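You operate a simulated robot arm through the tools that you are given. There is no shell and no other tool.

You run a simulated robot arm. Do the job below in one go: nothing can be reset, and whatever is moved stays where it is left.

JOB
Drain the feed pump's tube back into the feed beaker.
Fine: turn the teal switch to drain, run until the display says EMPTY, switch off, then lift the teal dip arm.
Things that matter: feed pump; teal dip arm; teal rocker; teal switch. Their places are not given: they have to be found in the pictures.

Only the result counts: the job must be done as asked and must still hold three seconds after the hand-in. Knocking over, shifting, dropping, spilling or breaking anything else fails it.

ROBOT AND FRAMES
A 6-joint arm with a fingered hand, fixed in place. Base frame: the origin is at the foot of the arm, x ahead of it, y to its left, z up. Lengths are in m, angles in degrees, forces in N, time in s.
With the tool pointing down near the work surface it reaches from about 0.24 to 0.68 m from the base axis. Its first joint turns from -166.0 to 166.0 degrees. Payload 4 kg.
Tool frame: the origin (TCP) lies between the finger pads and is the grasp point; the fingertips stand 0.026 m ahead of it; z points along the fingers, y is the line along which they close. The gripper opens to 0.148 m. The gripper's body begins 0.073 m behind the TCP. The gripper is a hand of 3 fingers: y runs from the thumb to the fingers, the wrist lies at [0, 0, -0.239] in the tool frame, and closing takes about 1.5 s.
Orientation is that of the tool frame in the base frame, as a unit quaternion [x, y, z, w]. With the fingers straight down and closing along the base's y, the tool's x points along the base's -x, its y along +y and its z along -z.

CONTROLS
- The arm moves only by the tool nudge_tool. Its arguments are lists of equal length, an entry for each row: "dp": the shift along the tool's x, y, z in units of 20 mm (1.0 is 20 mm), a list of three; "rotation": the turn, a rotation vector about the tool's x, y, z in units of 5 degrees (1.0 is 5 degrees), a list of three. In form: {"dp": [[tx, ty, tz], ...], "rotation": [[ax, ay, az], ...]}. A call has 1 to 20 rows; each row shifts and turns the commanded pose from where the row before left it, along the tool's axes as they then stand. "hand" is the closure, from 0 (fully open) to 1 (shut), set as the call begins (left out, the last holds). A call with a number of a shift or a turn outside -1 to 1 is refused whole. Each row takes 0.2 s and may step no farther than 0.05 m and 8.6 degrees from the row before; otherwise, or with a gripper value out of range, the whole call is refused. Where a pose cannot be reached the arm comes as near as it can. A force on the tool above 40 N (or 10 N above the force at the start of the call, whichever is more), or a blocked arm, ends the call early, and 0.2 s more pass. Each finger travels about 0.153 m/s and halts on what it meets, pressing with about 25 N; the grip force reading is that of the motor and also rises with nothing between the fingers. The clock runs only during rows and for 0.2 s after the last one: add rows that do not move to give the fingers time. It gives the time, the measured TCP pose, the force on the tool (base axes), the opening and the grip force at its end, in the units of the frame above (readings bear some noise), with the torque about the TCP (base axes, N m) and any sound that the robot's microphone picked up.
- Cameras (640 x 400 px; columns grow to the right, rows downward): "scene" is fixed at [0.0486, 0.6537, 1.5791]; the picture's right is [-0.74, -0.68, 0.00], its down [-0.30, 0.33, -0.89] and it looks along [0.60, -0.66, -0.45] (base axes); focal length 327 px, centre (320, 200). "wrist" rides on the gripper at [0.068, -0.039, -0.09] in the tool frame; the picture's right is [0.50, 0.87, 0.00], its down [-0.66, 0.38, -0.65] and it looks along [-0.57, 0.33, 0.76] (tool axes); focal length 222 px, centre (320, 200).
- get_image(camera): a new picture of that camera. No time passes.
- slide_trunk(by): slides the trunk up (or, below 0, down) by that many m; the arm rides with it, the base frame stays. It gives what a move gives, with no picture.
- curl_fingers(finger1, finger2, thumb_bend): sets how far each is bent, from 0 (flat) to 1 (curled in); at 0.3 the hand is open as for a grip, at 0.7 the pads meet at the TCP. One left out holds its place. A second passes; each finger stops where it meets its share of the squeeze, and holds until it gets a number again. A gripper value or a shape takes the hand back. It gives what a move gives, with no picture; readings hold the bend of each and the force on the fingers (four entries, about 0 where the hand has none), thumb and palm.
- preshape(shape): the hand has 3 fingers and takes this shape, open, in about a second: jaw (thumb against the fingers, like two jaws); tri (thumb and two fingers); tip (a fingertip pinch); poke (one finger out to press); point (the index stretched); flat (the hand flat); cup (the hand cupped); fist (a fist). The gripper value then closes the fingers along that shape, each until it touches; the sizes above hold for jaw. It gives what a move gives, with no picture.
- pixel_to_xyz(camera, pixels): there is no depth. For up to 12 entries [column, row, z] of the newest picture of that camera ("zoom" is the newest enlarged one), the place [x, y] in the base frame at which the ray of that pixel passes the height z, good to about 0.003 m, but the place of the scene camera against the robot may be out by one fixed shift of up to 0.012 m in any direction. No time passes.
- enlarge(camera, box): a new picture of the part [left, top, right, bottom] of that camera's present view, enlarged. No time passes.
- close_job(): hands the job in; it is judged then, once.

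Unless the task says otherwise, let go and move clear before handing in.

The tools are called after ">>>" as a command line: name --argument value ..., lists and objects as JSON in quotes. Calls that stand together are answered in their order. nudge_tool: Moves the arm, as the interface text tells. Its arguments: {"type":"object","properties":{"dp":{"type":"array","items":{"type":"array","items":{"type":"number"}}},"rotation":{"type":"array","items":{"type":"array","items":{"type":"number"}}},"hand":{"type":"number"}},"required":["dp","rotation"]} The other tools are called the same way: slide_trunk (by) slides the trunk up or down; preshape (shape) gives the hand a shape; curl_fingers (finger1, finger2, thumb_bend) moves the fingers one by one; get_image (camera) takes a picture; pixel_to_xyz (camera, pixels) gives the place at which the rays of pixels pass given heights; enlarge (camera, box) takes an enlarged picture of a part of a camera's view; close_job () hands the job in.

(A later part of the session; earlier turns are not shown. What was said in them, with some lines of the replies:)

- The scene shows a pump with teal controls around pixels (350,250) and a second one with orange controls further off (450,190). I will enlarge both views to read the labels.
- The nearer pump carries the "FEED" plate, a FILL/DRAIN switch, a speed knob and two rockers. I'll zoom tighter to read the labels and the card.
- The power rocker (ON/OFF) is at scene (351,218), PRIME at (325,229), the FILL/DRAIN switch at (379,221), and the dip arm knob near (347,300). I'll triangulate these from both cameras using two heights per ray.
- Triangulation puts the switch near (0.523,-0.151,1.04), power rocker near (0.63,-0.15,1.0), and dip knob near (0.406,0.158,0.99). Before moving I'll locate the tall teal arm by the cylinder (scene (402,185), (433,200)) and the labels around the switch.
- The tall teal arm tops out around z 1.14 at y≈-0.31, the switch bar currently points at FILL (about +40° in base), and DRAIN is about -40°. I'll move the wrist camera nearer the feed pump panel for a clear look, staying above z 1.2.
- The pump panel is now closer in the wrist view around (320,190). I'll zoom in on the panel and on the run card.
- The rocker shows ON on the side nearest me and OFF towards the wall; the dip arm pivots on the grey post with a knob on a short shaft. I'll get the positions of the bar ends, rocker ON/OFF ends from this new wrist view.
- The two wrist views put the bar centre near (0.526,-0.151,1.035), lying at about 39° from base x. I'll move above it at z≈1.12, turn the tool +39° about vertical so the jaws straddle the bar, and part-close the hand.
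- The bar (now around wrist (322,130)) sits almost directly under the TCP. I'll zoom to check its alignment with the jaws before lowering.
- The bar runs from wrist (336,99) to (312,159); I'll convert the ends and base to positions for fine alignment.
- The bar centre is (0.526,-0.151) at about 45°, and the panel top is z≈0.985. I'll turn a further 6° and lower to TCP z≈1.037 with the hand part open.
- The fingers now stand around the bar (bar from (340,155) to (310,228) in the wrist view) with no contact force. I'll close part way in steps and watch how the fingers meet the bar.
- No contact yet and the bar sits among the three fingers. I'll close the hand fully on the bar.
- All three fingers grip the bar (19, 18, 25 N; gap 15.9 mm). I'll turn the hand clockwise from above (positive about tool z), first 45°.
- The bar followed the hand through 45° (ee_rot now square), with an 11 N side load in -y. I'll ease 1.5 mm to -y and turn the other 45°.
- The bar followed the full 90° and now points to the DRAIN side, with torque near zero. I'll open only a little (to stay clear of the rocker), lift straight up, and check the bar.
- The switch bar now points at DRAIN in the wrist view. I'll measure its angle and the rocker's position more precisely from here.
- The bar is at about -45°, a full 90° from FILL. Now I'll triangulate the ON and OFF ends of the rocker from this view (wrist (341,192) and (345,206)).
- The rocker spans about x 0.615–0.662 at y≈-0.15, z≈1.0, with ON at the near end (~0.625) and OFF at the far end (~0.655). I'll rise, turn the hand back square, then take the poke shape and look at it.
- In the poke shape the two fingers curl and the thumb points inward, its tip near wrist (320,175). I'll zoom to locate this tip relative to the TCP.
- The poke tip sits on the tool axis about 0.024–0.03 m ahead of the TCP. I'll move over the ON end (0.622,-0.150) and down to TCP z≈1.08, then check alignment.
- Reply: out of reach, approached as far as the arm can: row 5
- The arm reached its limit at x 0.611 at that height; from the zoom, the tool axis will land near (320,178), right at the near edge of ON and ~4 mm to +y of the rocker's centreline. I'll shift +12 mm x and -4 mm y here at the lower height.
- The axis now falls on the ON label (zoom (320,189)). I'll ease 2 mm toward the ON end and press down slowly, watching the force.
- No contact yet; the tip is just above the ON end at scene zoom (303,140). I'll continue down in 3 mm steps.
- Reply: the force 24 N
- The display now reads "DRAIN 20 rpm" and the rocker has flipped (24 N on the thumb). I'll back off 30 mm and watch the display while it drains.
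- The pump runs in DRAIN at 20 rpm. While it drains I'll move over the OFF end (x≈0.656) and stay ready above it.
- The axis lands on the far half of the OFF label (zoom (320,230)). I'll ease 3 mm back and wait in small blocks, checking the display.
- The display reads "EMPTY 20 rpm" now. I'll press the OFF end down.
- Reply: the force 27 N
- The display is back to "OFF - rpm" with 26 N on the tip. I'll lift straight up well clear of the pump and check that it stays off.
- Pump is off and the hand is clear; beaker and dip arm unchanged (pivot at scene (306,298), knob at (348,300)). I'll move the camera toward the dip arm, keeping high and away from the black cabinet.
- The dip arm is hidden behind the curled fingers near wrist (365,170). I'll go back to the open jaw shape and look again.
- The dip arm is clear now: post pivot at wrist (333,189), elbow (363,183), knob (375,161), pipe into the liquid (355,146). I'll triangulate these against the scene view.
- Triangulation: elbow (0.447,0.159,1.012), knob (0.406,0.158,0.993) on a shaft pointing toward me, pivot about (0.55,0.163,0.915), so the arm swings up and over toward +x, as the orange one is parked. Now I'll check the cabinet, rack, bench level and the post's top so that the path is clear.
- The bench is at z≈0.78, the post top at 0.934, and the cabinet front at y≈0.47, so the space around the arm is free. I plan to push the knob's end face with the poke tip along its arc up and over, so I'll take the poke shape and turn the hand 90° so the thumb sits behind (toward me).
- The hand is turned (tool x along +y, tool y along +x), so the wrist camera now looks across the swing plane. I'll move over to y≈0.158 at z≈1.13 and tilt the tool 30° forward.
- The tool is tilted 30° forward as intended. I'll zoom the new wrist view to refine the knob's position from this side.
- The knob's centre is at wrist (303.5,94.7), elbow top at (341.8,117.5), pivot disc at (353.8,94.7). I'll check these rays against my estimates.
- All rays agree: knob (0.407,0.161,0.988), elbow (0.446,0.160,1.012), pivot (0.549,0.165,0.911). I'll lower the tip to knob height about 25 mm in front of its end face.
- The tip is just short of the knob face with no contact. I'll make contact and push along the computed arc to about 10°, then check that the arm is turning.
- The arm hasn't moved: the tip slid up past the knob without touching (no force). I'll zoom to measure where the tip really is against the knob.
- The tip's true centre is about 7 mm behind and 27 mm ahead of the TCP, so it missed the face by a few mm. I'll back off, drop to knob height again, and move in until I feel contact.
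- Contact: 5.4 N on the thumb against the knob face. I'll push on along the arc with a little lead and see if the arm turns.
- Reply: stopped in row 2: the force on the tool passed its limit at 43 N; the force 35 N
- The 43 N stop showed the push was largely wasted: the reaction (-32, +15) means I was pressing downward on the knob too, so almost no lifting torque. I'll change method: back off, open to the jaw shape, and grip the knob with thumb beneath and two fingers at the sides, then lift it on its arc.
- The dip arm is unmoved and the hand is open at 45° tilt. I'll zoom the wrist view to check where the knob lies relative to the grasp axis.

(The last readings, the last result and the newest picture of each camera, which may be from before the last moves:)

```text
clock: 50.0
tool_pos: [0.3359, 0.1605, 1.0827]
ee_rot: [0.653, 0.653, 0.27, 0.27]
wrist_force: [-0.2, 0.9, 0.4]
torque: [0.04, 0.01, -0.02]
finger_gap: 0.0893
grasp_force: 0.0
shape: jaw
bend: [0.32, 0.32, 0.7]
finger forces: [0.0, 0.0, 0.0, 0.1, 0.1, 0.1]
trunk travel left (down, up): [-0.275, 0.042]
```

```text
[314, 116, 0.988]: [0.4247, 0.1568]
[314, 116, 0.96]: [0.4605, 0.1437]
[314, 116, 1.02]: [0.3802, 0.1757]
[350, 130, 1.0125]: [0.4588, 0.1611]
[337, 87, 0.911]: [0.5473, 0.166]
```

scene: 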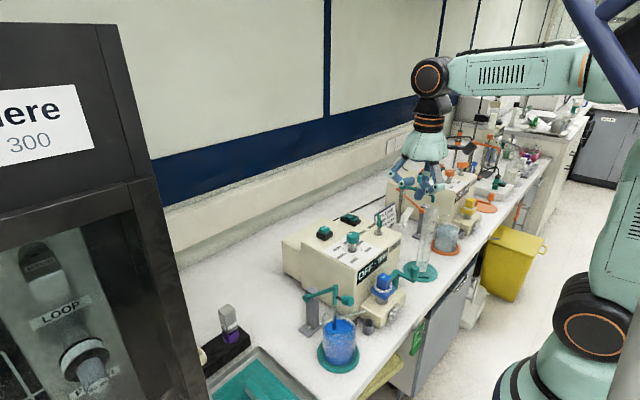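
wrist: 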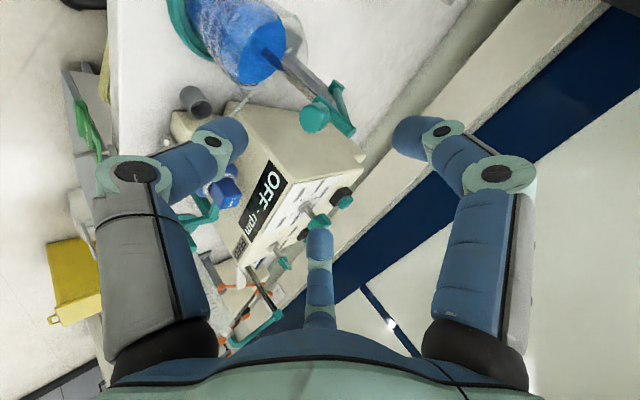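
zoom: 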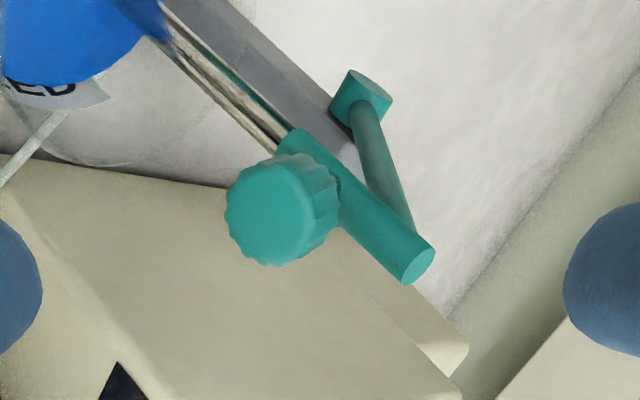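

I'll query the exact pixel centres from this zoom to cross-check the knob and elbow positions.

>>> pixel_to_xyz --camera "wrist" --pixels '[[314.8, 117.7, 0.98], [314.8, 117.7, 1.0], [310.7, 119.1, 0.98], [310.7, 119.1, 1.0], [352.5, 132, 0.99], [352.5, 132, 1.01], [352.5, 132, 1.03], [336, 86.2, 0.911], [318, 97, 0.96], [348, 135, 1.01]]'

>>> enlarge --camera "scene" --box '[300, 270, 370, 330]'

```text
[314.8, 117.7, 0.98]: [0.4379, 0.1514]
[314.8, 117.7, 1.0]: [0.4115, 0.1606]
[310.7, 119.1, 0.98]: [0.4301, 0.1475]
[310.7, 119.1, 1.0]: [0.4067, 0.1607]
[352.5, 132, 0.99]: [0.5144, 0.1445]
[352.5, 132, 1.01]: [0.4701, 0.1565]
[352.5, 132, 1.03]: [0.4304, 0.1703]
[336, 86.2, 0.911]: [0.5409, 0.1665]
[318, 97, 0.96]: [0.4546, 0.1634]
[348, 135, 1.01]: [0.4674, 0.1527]
```

```text
6.67 times, centred on (335, 300) of scene
```

zoom: 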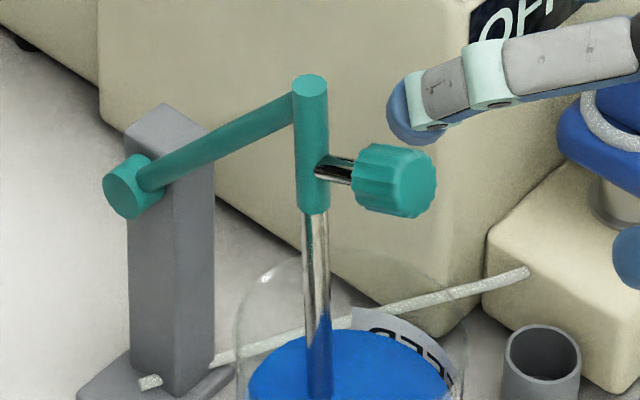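

The rays best fit a knob centre near (0.408,0.161,0.998), with its shaft tilted slightly upward toward me; this explains why the straight push had no leverage. I'll slide the part-open hand along the tool axis so the TCP comes to the knob.

>>> nudge_tool --dp '[[0.02, -0.44, 0.5], [0, 0, 1], [0, 0, 1], [0, 0, 1], [0, 0, 1], [0, 0, 0.9]]' --rotation '[[0, 0, 0], [0, 0, 0], [0, 0, 0], [0, 0, 0], [0, 0, 0], [0, 0, 0]]'

>>> get_image --camera "wrist"

>>> enlarge --camera "wrist" --box '[230, 110, 430, 250]'

>>> enlarge --camera "scene" --box '[300, 255, 400, 335]'

```text
clock: 51.4
tool_pos: [0.4085, 0.1643, 1.0021]
ee_rot: [0.653, 0.654, 0.27, 0.271]
wrist_force: [-0.4, -0.3, -0.5]
torque: [0.0, 0.0, -0.03]
finger_gap: 0.0892
grasp_force: 0.0
shape: jaw
bend: [0.32, 0.32, 0.7]
finger forces: [0.1, 0.0, 0.0, 0.0, 0.0, 0.1]
out of reach, approached as far as the arm can: row 1
trunk travel left (down, up): [-0.275, 0.042]
```

```text
taken
```

wrist: 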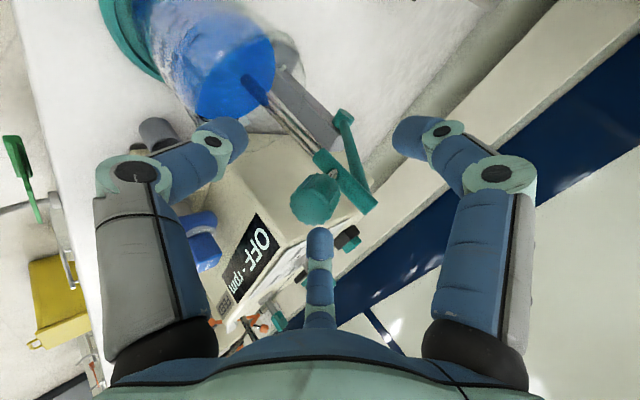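

```text
2.86 times, centred on (330, 180) of wrist
```

zoom: 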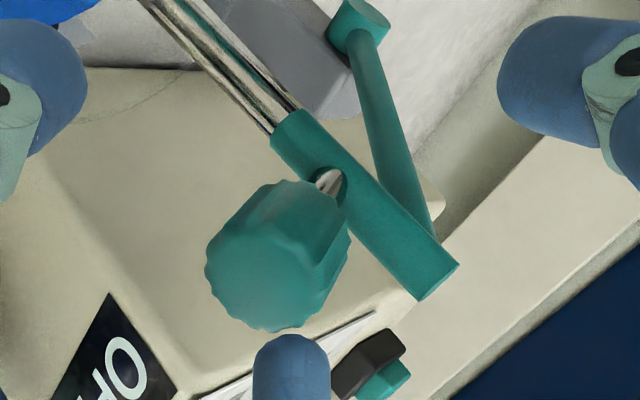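

```text
5.00 times, centred on (350, 295) of scene
```

zoom: 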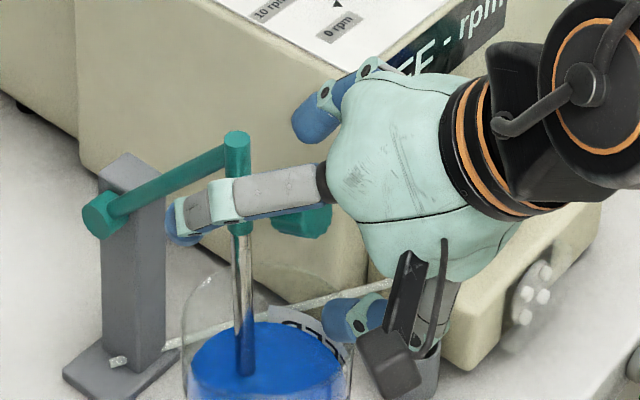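

The knob centre shows at wrist (315,199), within 3 mm of the TCP pixel (320,202). I'll close the hand on it.

>>> nudge_tool --dp '[[0, 0, 0], [0, 0, 0], [0, 0, 0], [0, 0, 0], [0, 0, 0]]' --rotation '[[0, 0, 0], [0, 0, 0], [0, 0, 0], [0, 0, 0], [0, 0, 0]]' --hand 1.0

>>> get_image --camera "wrist"

>>> enlarge --camera "wrist" --box '[230, 110, 430, 250]'

>>> enlarge --camera "scene" --box '[300, 255, 400, 335]'

```text
clock: 52.5
tool_pos: [0.4086, 0.1654, 1.0026]
ee_rot: [0.654, 0.654, 0.269, 0.269]
wrist_force: [8.9, 2.5, -6.1]
torque: [0.13, 0.05, 0.12]
finger_gap: 0.0141
grasp_force: 24.5
shape: jaw
bend: [0.72, 0.75, 0.7]
finger forces: [22.0, 22.1, 0.1, 0.1, 20.4, 0.0]
trunk travel left (down, up): [-0.275, 0.042]
```

```text
taken
```

wrist: 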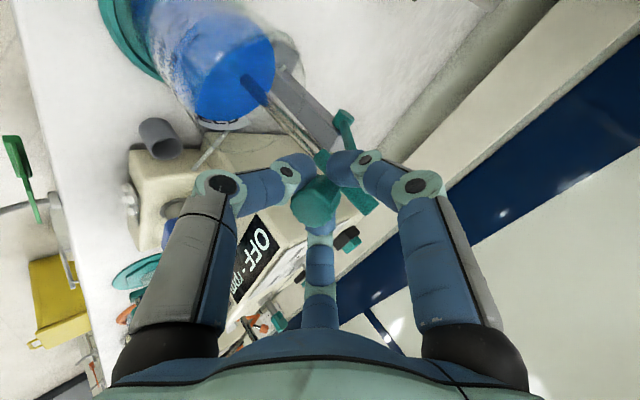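

```text
2.86 times, centred on (330, 180) of wrist
```

zoom: 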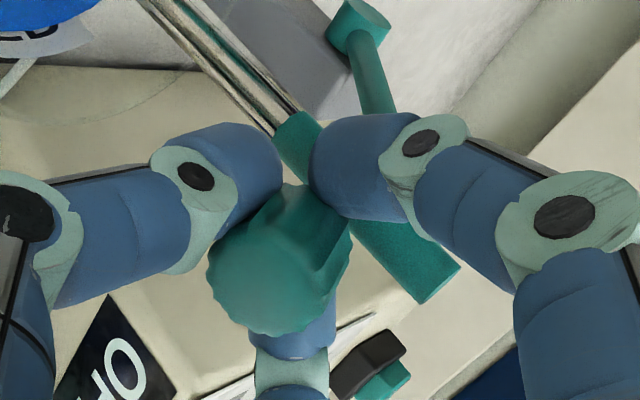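

```text
5.00 times, centred on (350, 295) of scene
```

zoom: 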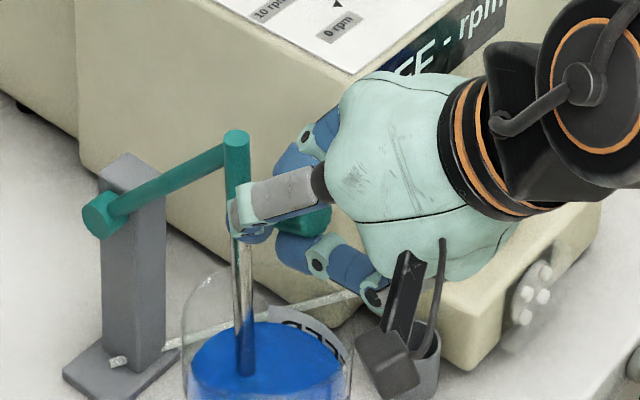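

The knob is held by all three fingers (22, 22, 20 N). I'll lift along the arc with the hand turning along, 10° first.

>>> nudge_tool --dp '[[0, 0.71, -0.136], [0, 0.71, -0.136]]' --rotation '[[1, 0, 0], [1, 0, 0]]'

>>> enlarge --camera "scene" --box '[300, 255, 400, 335]'

>>> get_image --camera "wrist"

```text
clock: 53.1
tool_pos: [0.4257, 0.1654, 1.0239]
ee_rot: [0.675, 0.675, 0.211, 0.211]
wrist_force: [5.4, 7.6, -6.7]
torque: [0.23, 0.03, 0.14]
finger_gap: 0.0138
grasp_force: 25.1
shape: jaw
bend: [0.72, 0.75, 0.7]
finger forces: [21.5, 20.3, 0.0, 0.0, 21.7, 0.0]
trunk travel left (down, up): [-0.275, 0.042]
```

```text
5.00 times, centred on (350, 295) of scene
```

zoom: 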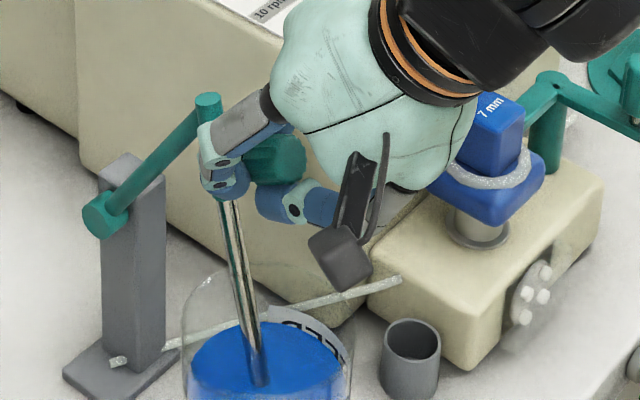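

```text
taken
```

wrist: 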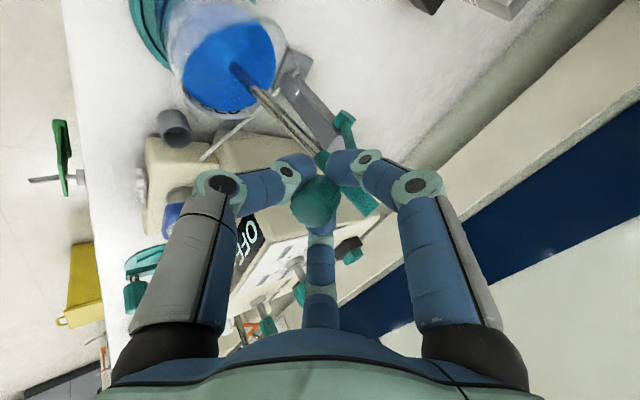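

The dip arm is turning with the hand (pipe visibly tilting in the beaker), forces are small. I'll continue another 20°.

>>> nudge_tool --dp '[[0.03, 0.71, -0.136], [0.03, 0.71, -0.136], [0, 0.71, -0.136], [0, 0.71, -0.136]]' --rotation '[[1, 0, 0], [1, 0, 0], [1, 0, 0], [1, 0, 0]]'

>>> enlarge --camera "scene" --box '[290, 240, 410, 340]'

```text
clock: 54.1
tool_pos: [0.4728, 0.166, 1.0585]
ee_rot: [0.701, 0.702, 0.09, 0.091]
wrist_force: [7.1, 1.2, -14.3]
torque: [0.21, 0.02, 0.07]
finger_gap: 0.014
grasp_force: 24.9
shape: jaw
bend: [0.73, 0.75, 0.69]
finger forces: [19.8, 21.5, 0.0, 0.1, 20.0, 0.1]
trunk travel left (down, up): [-0.275, 0.042]
```

```text
4.00 times, centred on (350, 290) of scene
```

zoom: 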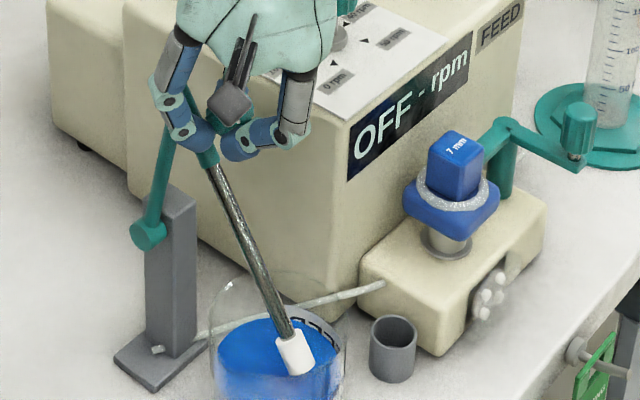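

The pipe with its white strainer is rising inside the beaker without touching the wall. I'll continue in 10° steps, easing the vertical load slightly.

>>> nudge_tool --dp '[[0, 0.71, -0.08], [0, 0.71, -0.11]]' --rotation '[[1, 0, 0], [1, 0, 0]]'

>>> enlarge --camera "scene" --box '[290, 240, 410, 340]'

```text
clock: 54.8
tool_pos: [0.4981, 0.1668, 1.0684]
ee_rot: [0.707, 0.707, 0.028, 0.029]
wrist_force: [5.4, 0.2, -15.7]
torque: [0.18, -0.03, 0.04]
finger_gap: 0.0134
grasp_force: 25.4
shape: jaw
bend: [0.73, 0.75, 0.69]
finger forces: [18.6, 21.6, 0.0, 0.1, 19.5, 0.0]
trunk travel left (down, up): [-0.275, 0.042]
```

```text
4.00 times, centred on (350, 290) of scene
```

zoom: 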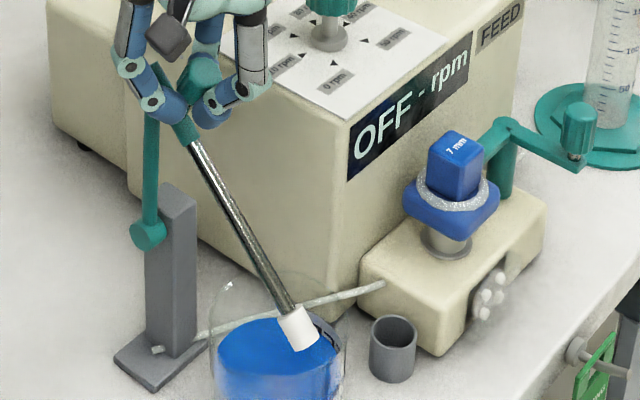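

At 40° the strainer is just above the liquid and clear of the rim. I'll go on another 15°.

>>> nudge_tool --dp '[[0, 0.71, -0.06], [0, 0.71, -0.1], [0, 0.71, -0.1]]' --rotation '[[1, 0, 0], [1, 0, 0], [1, 0, 0]]'

>>> enlarge --camera "scene" --box '[290, 230, 410, 330]'

>>> get_image --camera "wrist"

```text
clock: 55.5
tool_pos: [0.5398, 0.1658, 1.0752]
ee_rot: [0.705, 0.704, -0.064, -0.062]
wrist_force: [0.8, 3.2, -10.7]
torque: [0.23, 0.1, -0.02]
finger_gap: 0.0127
grasp_force: 25.0
shape: jaw
bend: [0.73, 0.75, 0.71]
finger forces: [19.1, 20.4, 0.0, 0.0, 18.6, 0.0]
trunk travel left (down, up): [-0.275, 0.042]
```

```text
4.00 times, centred on (350, 280) of scene
```

zoom: 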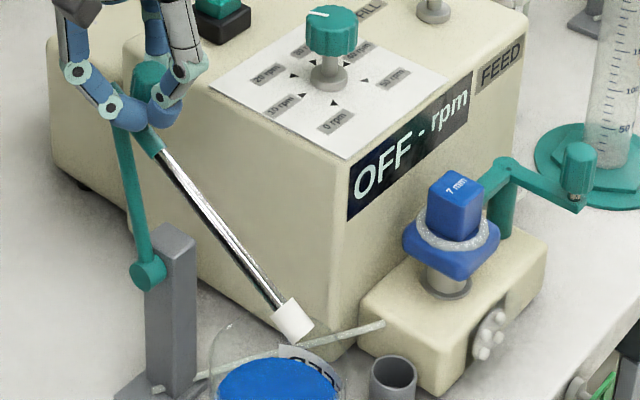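

```text
taken
```

wrist: 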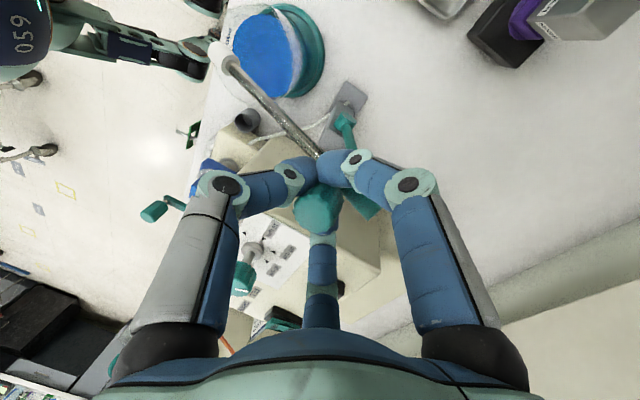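

At 55° the pipe is out of the beaker entirely. I'll continue the rigid lift to about 65°.

>>> nudge_tool --dp '[[0, 0.71, -0.1], [0, 0.71, -0.1]]' --rotation '[[1, 0, 0], [1, 0, 0]]'

>>> enlarge --camera "scene" --box '[290, 220, 410, 320]'

```text
clock: 56.1
tool_pos: [0.5689, 0.1651, 1.0716]
ee_rot: [0.696, 0.695, -0.126, -0.124]
wrist_force: [-1.5, 1.5, -10.7]
torque: [0.19, 0.12, -0.03]
finger_gap: 0.0128
grasp_force: 24.5
shape: jaw
bend: [0.74, 0.75, 0.72]
finger forces: [0.0, 22.3, 0.0, 0.0, 0.1, 0.1]
trunk travel left (down, up): [-0.275, 0.042]
```

```text
4.00 times, centred on (350, 270) of scene
```

zoom: 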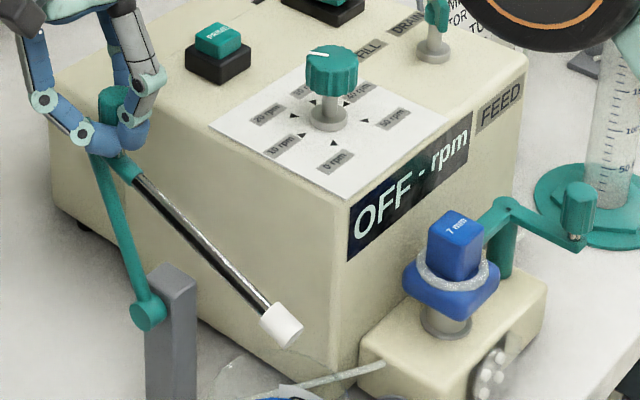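

At 65° the grip has begun to slip round (finger 2 holding, thumb at 0), but the knob is still caged. I'll carry on translating along the arc with the orientation held.

>>> nudge_tool --dp '[[0, 0.68, -0.16], [0, 0.66, -0.12]]' --rotation '[[0, 0, 0], [0, 0, 0]]'

>>> enlarge --camera "scene" --box '[280, 210, 400, 310]'

>>> get_image --camera "wrist"

```text
clock: 56.8
tool_pos: [0.5774, 0.1636, 1.0696]
ee_rot: [0.697, 0.696, -0.124, -0.122]
wrist_force: [-2.2, 9.2, -6.3]
torque: [0.3, 0.21, -0.05]
finger_gap: 0.0125
grasp_force: 25.5
shape: jaw
bend: [0.74, 0.75, 0.72]
finger forces: [0.0, 21.0, 0.0, 0.0, 22.5, 0.1]
out of reach, approached as far as the arm can: row 1, 2
trunk travel left (down, up): [-0.275, 0.042]
```

```text
4.00 times, centred on (340, 260) of scene
```

zoom: 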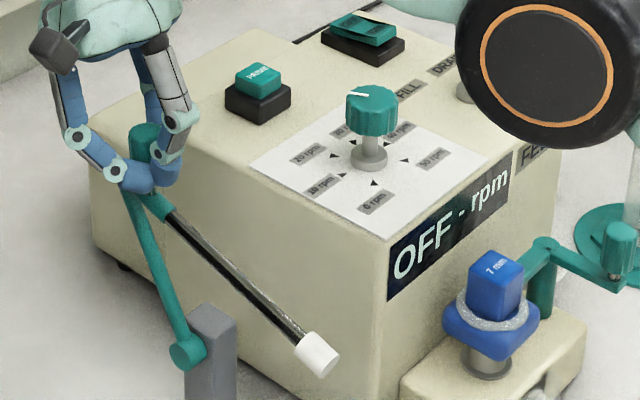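

```text
taken
```

wrist: 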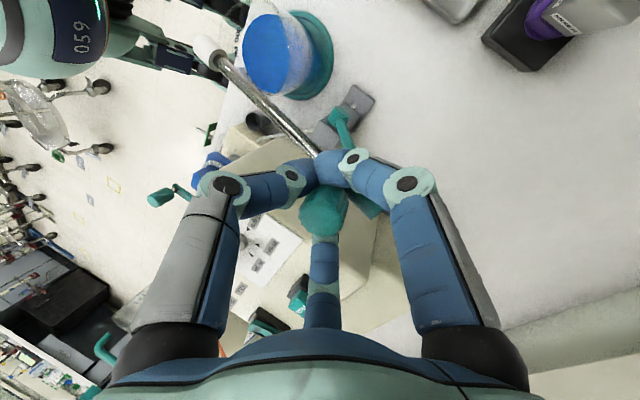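

The arm's reach ends here with the tool leaning back. I'll loosen the grip slightly so the knob is only caged, then tilt the hand forward 30° in place.

>>> nudge_tool --dp '[[0, 0, 0], [0, 0, 0], [0, 0, 0], [0, 0, 0]]' --rotation '[[0, 0, 0], [0, 0, 0], [-1, 0, 0], [-1, 0, 0]]' --hand 0.86

>>> enlarge --camera "scene" --box '[280, 210, 400, 310]'

>>> get_image --camera "wrist"

```text
clock: 57.8
tool_pos: [0.5783, 0.1636, 1.069]
ee_rot: [0.704, 0.704, -0.062, -0.062]
wrist_force: [-1.1, 0.0, -0.6]
torque: [0.0, -0.01, 0.0]
finger_gap: 0.0206
grasp_force: 0.1
shape: jaw
bend: [0.74, 0.74, 0.7]
finger forces: [0.0, 1.0, 0.1, 0.1, 0.0, 0.1]
trunk travel left (down, up): [-0.275, 0.042]
```

```text
4.00 times, centred on (340, 260) of scene
```

zoom: 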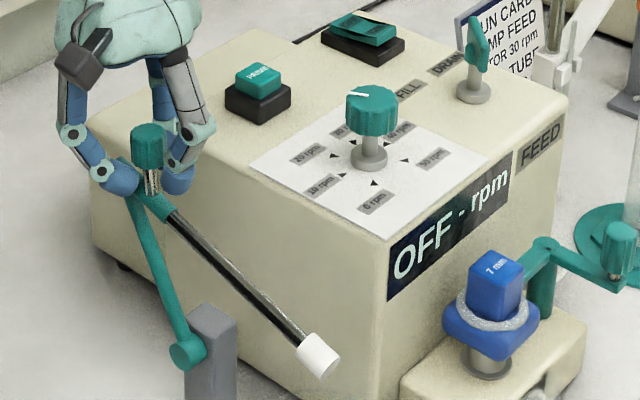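

```text
taken
```

wrist: 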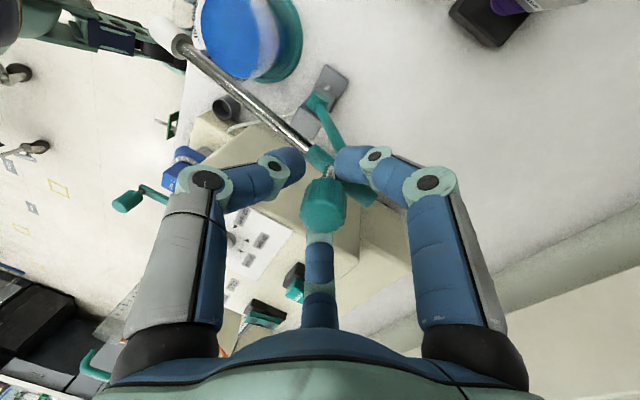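

The arm now stays put with almost no load on the hand, and the knob stands upright in the cage. I'll tilt the hand forward another 25°.

>>> nudge_tool --dp '[[0, 0, 0], [0, 0, 0], [0, 0, 0], [0, 0, 0], [0, 0, 0]]' --rotation '[[-1, 0, 0], [-1, 0, 0], [-1, 0, 0], [-1, 0, 0], [-1, 0, 0]]'

>>> enlarge --camera "scene" --box '[280, 210, 400, 310]'

>>> get_image --camera "wrist"

```text
clock: 59.0
tool_pos: [0.5785, 0.1628, 1.0701]
ee_rot: [0.701, 0.701, 0.092, 0.093]
wrist_force: [-0.1, -1.3, -1.3]
torque: [-0.04, -0.01, -0.04]
finger_gap: 0.0208
grasp_force: 0.0
shape: jaw
bend: [0.74, 0.74, 0.7]
finger forces: [0.0, 0.7, 0.0, 0.0, 0.1, 0.0]
trunk travel left (down, up): [-0.275, 0.042]
```

```text
4.00 times, centred on (340, 260) of scene
```

zoom: 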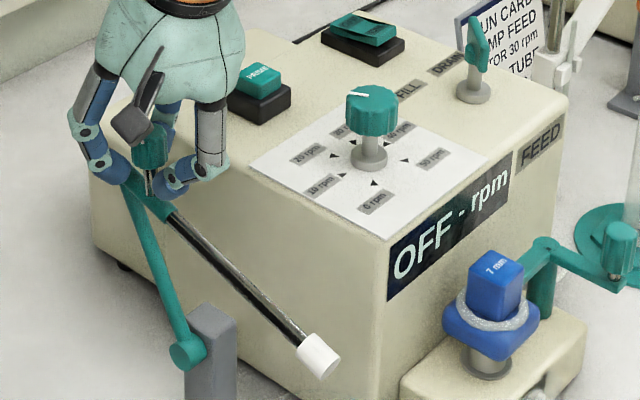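

```text
taken
```

wrist: 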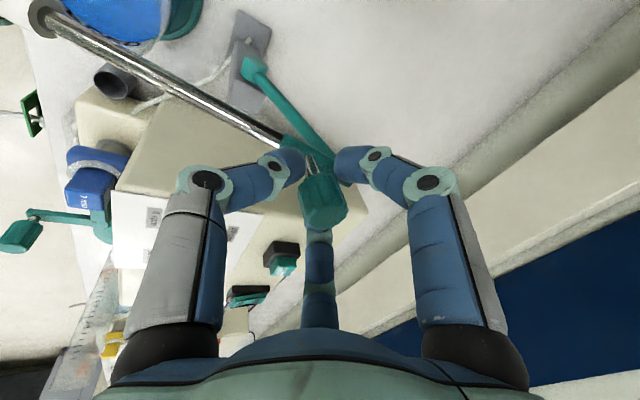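

The knob rides freely in the cage and the arm holds its place. I'll carry it on along the arc toward +x, about 20° more.

>>> nudge_tool --dp '[[0, 0.605, 0.357], [0, 0.605, 0.357], [0, 0.537, 0.46], [0, 0.537, 0.46]]' --rotation '[[0, 0, 0], [0, 0, 0], [0, 0, 0], [0, 0, 0]]'

>>> enlarge --camera "scene" --box '[270, 210, 390, 310]'

>>> get_image --camera "wrist"

```text
clock: 60.0
tool_pos: [0.6308, 0.1614, 1.0496]
ee_rot: [0.701, 0.701, 0.091, 0.092]
wrist_force: [-2.0, -0.1, -0.4]
torque: [0.01, 0.04, 0.02]
finger_gap: 0.0208
grasp_force: 0.0
shape: jaw
bend: [0.74, 0.74, 0.7]
finger forces: [0.0, 0.9, 0.0, 0.0, 1.3, 0.0]
trunk travel left (down, up): [-0.275, 0.042]
```

```text
4.00 times, centred on (330, 260) of scene
```

zoom: 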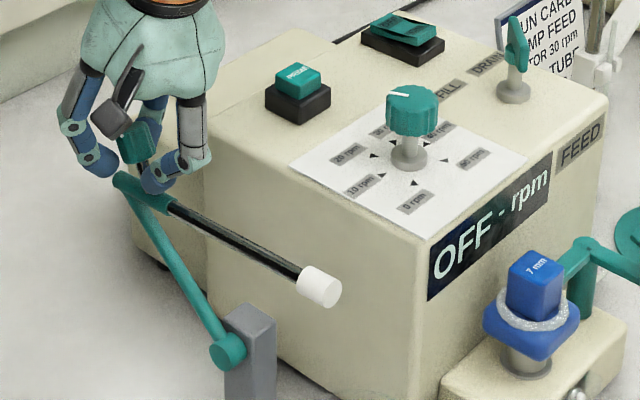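

```text
taken
```

wrist: 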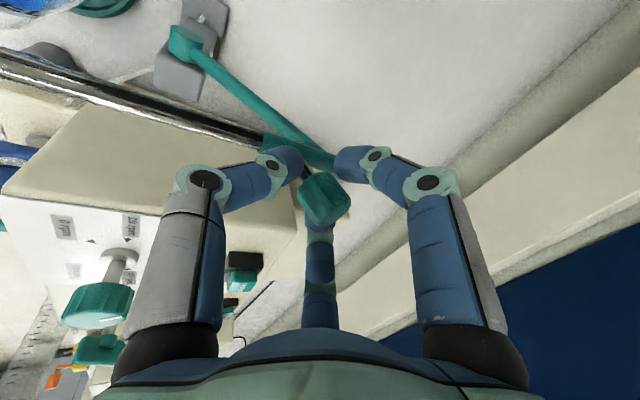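

About 87° now, with only ~2 N of resistance. I'll continue the remaining ~20° toward the parked position seen on the orange arm.

>>> nudge_tool --dp '[[0, 0.447, 0.54], [0, 0.447, 0.54], [0, 0.348, 0.613], [0, 0.348, 0.613]]' --rotation '[[0, 0, 0], [0, 0, 0], [0, 0, 0], [0, 0, 0]]'

>>> enlarge --camera "scene" --box '[270, 210, 390, 310]'

>>> get_image --camera "wrist"

```text
clock: 61.0
tool_pos: [0.6675, 0.163, 1.0223]
ee_rot: [0.701, 0.701, 0.093, 0.092]
wrist_force: [-26.2, -2.6, 25.6]
torque: [-0.14, 1.86, -0.04]
finger_gap: 0.0361
grasp_force: 25.1
shape: jaw
bend: [0.76, 0.76, 0.69]
finger forces: [16.2, 18.7, 0.0, 0.1, 54.2, 0.0]
trunk travel left (down, up): [-0.275, 0.042]
stopped in row 4: the force on the tool passed its limit at 41 N (the readings are from after the stop); the commanded pose is now the measured one
```

```text
4.00 times, centred on (330, 260) of scene
```

zoom: 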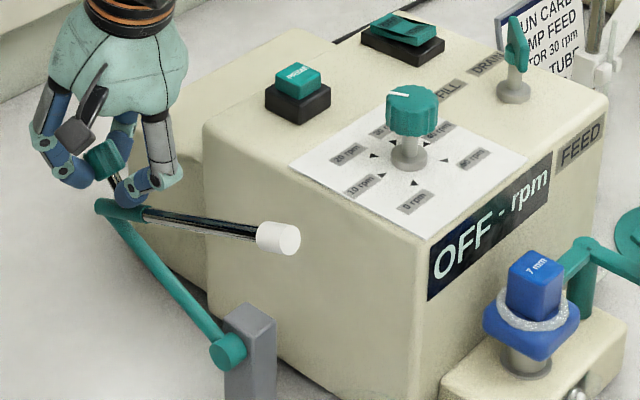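

```text
taken
```

wrist: 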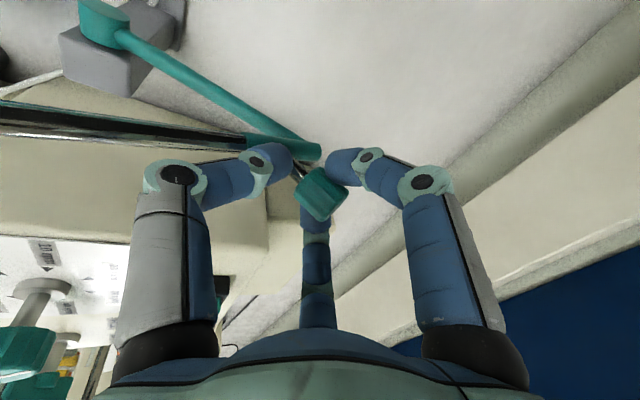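

The force limit tripped with the thumb at 54 N: the arm has met its end stop, in the same posture as the orange one. I'll ease off 5 mm, open the hand, and see whether it holds by itself.

>>> nudge_tool --dp '[[0, -0.17, -0.2], [0, 0, 0], [0, 0, 0], [0, 0, 0]]' --rotation '[[0, 0, 0], [0, 0, 0], [0, 0, 0], [0, 0, 0]]' --hand 0.4

>>> enlarge --camera "scene" --box '[270, 210, 390, 310]'

>>> get_image --camera "wrist"

```text
clock: 62.0
tool_pos: [0.6687, 0.1624, 1.0202]
ee_rot: [0.702, 0.701, 0.093, 0.092]
wrist_force: [9.3, 0.3, 13.0]
torque: [-0.05, 0.06, 0.03]
finger_gap: 0.0754
grasp_force: 0.1
shape: jaw
bend: [0.32, 0.32, 0.76]
finger forces: [0.0, 0.1, 0.0, 0.1, 15.0, 0.1]
trunk travel left (down, up): [-0.275, 0.042]
```

```text
4.00 times, centred on (330, 260) of scene
```

zoom: 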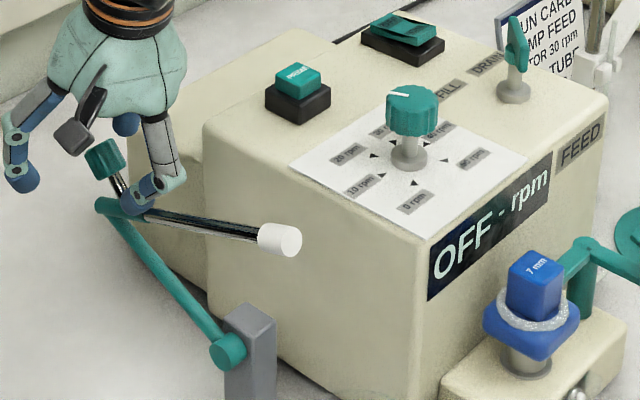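

```text
taken
```

wrist: 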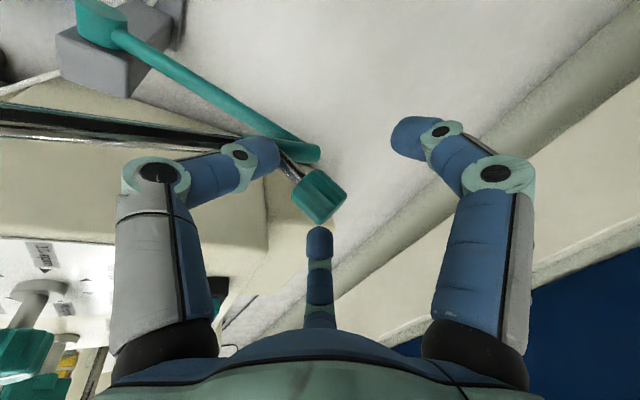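

The arm stays at its stop with the hand opened; the thumb is resting lightly on the pipe (15 N). I'll withdraw straight back along the tool axis, upward.

>>> nudge_tool --dp '[[0, 0, -0.4], [0, 0, -0.6], [0, 0, -0.9], [0, 0, -0.9], [0, 0, -0.9], [0, 0, -0.9]]' --rotation '[[0, 0, 0], [0, 0, 0], [0, 0, 0], [0, 0, 0], [0, 0, 0], [0, 0, 0]]'

>>> enlarge --camera "scene" --box '[260, 200, 400, 340]'

>>> get_image --camera "wrist"

```text
clock: 63.4
tool_pos: [0.6433, 0.1624, 1.1078]
ee_rot: [0.701, 0.701, 0.092, 0.092]
wrist_force: [0.8, -0.9, 0.1]
torque: [0.01, 0.03, 0.01]
finger_gap: 0.0884
grasp_force: 0.0
shape: jaw
bend: [0.32, 0.32, 0.7]
finger forces: [0.0, 0.1, 0.0, 0.0, 0.0, 0.0]
trunk travel left (down, up): [-0.275, 0.042]
```

```text
2.86 times, centred on (330, 270) of scene
```

zoom: 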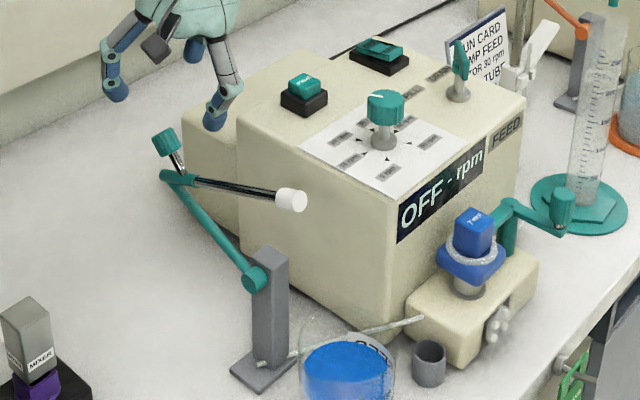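

```text
taken
```

wrist: 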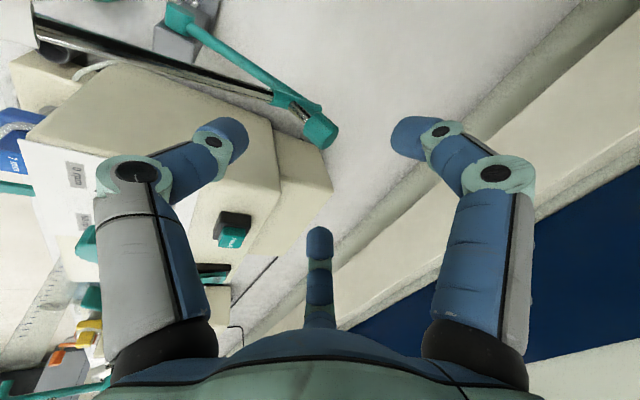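

The dip arm stays lifted on its own, exactly like the orange one, and the hand is clear (zero force). I'll move further up and away and check that everything stays put.

>>> nudge_tool --dp '[[0, -0.3, -0.9], [0, -0.5, -0.9], [0, -0.6, -0.8], [0, -0.8, -0.6], [0, -0.8, -0.6], [0, -0.8, -0.6], [0, 0, 0], [0, 0, 0], [0, 0, 0], [0, 0, 0], [0, 0, 0], [0, 0, 0], [0, 0, 0], [0, 0, 0]]' --rotation '[[0, 0, 0], [0, 0, 0], [0, 0, 0], [0, 0, 0], [0, 0, 0], [0, 0, 0], [0, 0, 0], [0, 0, 0], [0, 0, 0], [0, 0, 0], [0, 0, 0], [0, 0, 0], [0, 0, 0], [0, 0, 0]]'

>>> get_image --camera "scene"

>>> enlarge --camera "scene" --box '[260, 190, 440, 370]'

>>> enlarge --camera "scene" --box '[310, 195, 410, 285]'

>>> get_image --camera "wrist"

```text
clock: 66.4
tool_pos: [0.5488, 0.1633, 1.1727]
ee_rot: [0.701, 0.701, 0.093, 0.092]
wrist_force: [0.1, -0.4, -0.5]
torque: [0.01, 0.0, 0.02]
finger_gap: 0.0884
grasp_force: 0.1
shape: jaw
bend: [0.32, 0.32, 0.7]
finger forces: [0.0, 0.0, 0.0, 0.0, 0.0, 0.0]
trunk travel left (down, up): [-0.275, 0.042]
```

```text
taken
```

scene: 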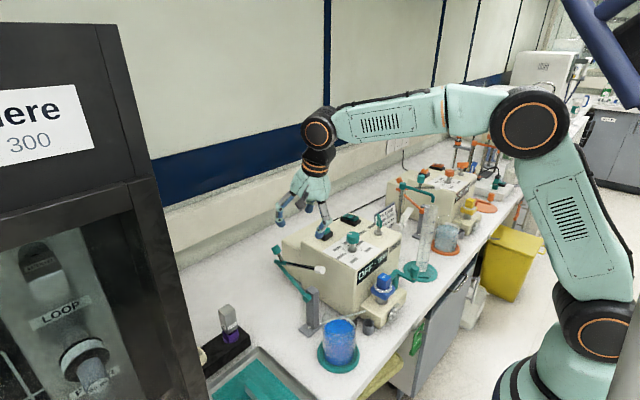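

```text
2.22 times, centred on (350, 280) of scene
```

zoom: 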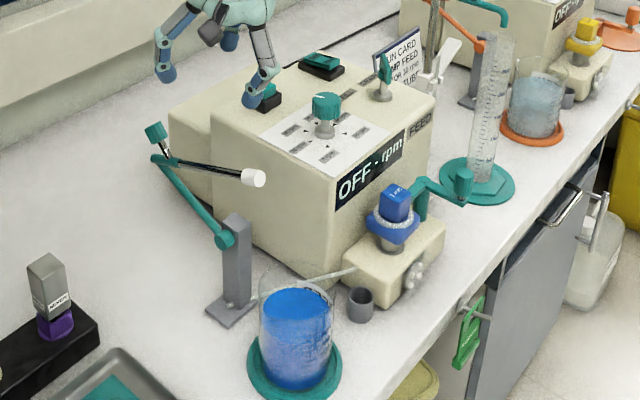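

```text
4.44 times, centred on (360, 240) of scene
```

zoom: 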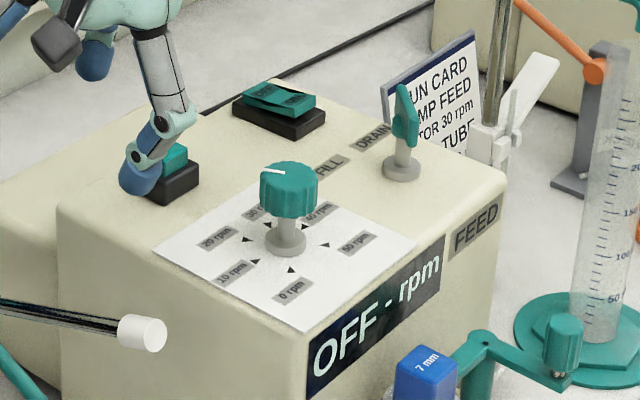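

```text
taken
```

wrist: 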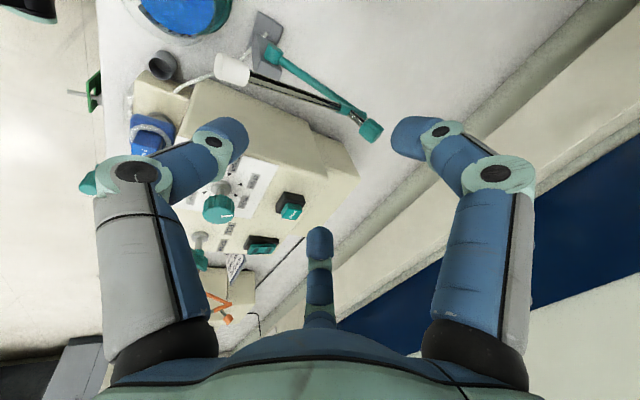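

Everything holds: the display reads "OFF - rpm", the switch points to DRAIN, the dip arm has stayed lifted for over 3 s, and the beaker is in place. The hand is clear above the bench, so I'll hand in.

>>> close_job

```text
The job is handed in.
```

The feed pump's tube has been drained back into the feed beaker, and I've handed the job in. I haven't seen the judging result.

- **Switch:** I turned the teal switch 90° from FILL to DRAIN and left it there.
- **Run:** I switched the teal rocker to ON. The display read "DRAIN 20 rpm", then "EMPTY 20 rpm" a few seconds later.
- **Off:** I pressed the rocker to OFF, and the display has read "OFF - rpm" since.
- **Dip arm:** I lifted the teal dip arm up and over to its end stop, the same position as the orange one. It stayed there for more than three seconds after I let go, with the pipe clear of the beaker.

**Dip arm force:** My first attempt pushed the knob end-on and stopped at the 43 N force limit without moving the arm. I then gripped the knob and lifted it instead. The last push against the end stop also tripped the limit, at 41 N. I saw no damage or shift from either.

In the last pictures the beaker hadn't moved, I saw no spills, and the hand was clear.
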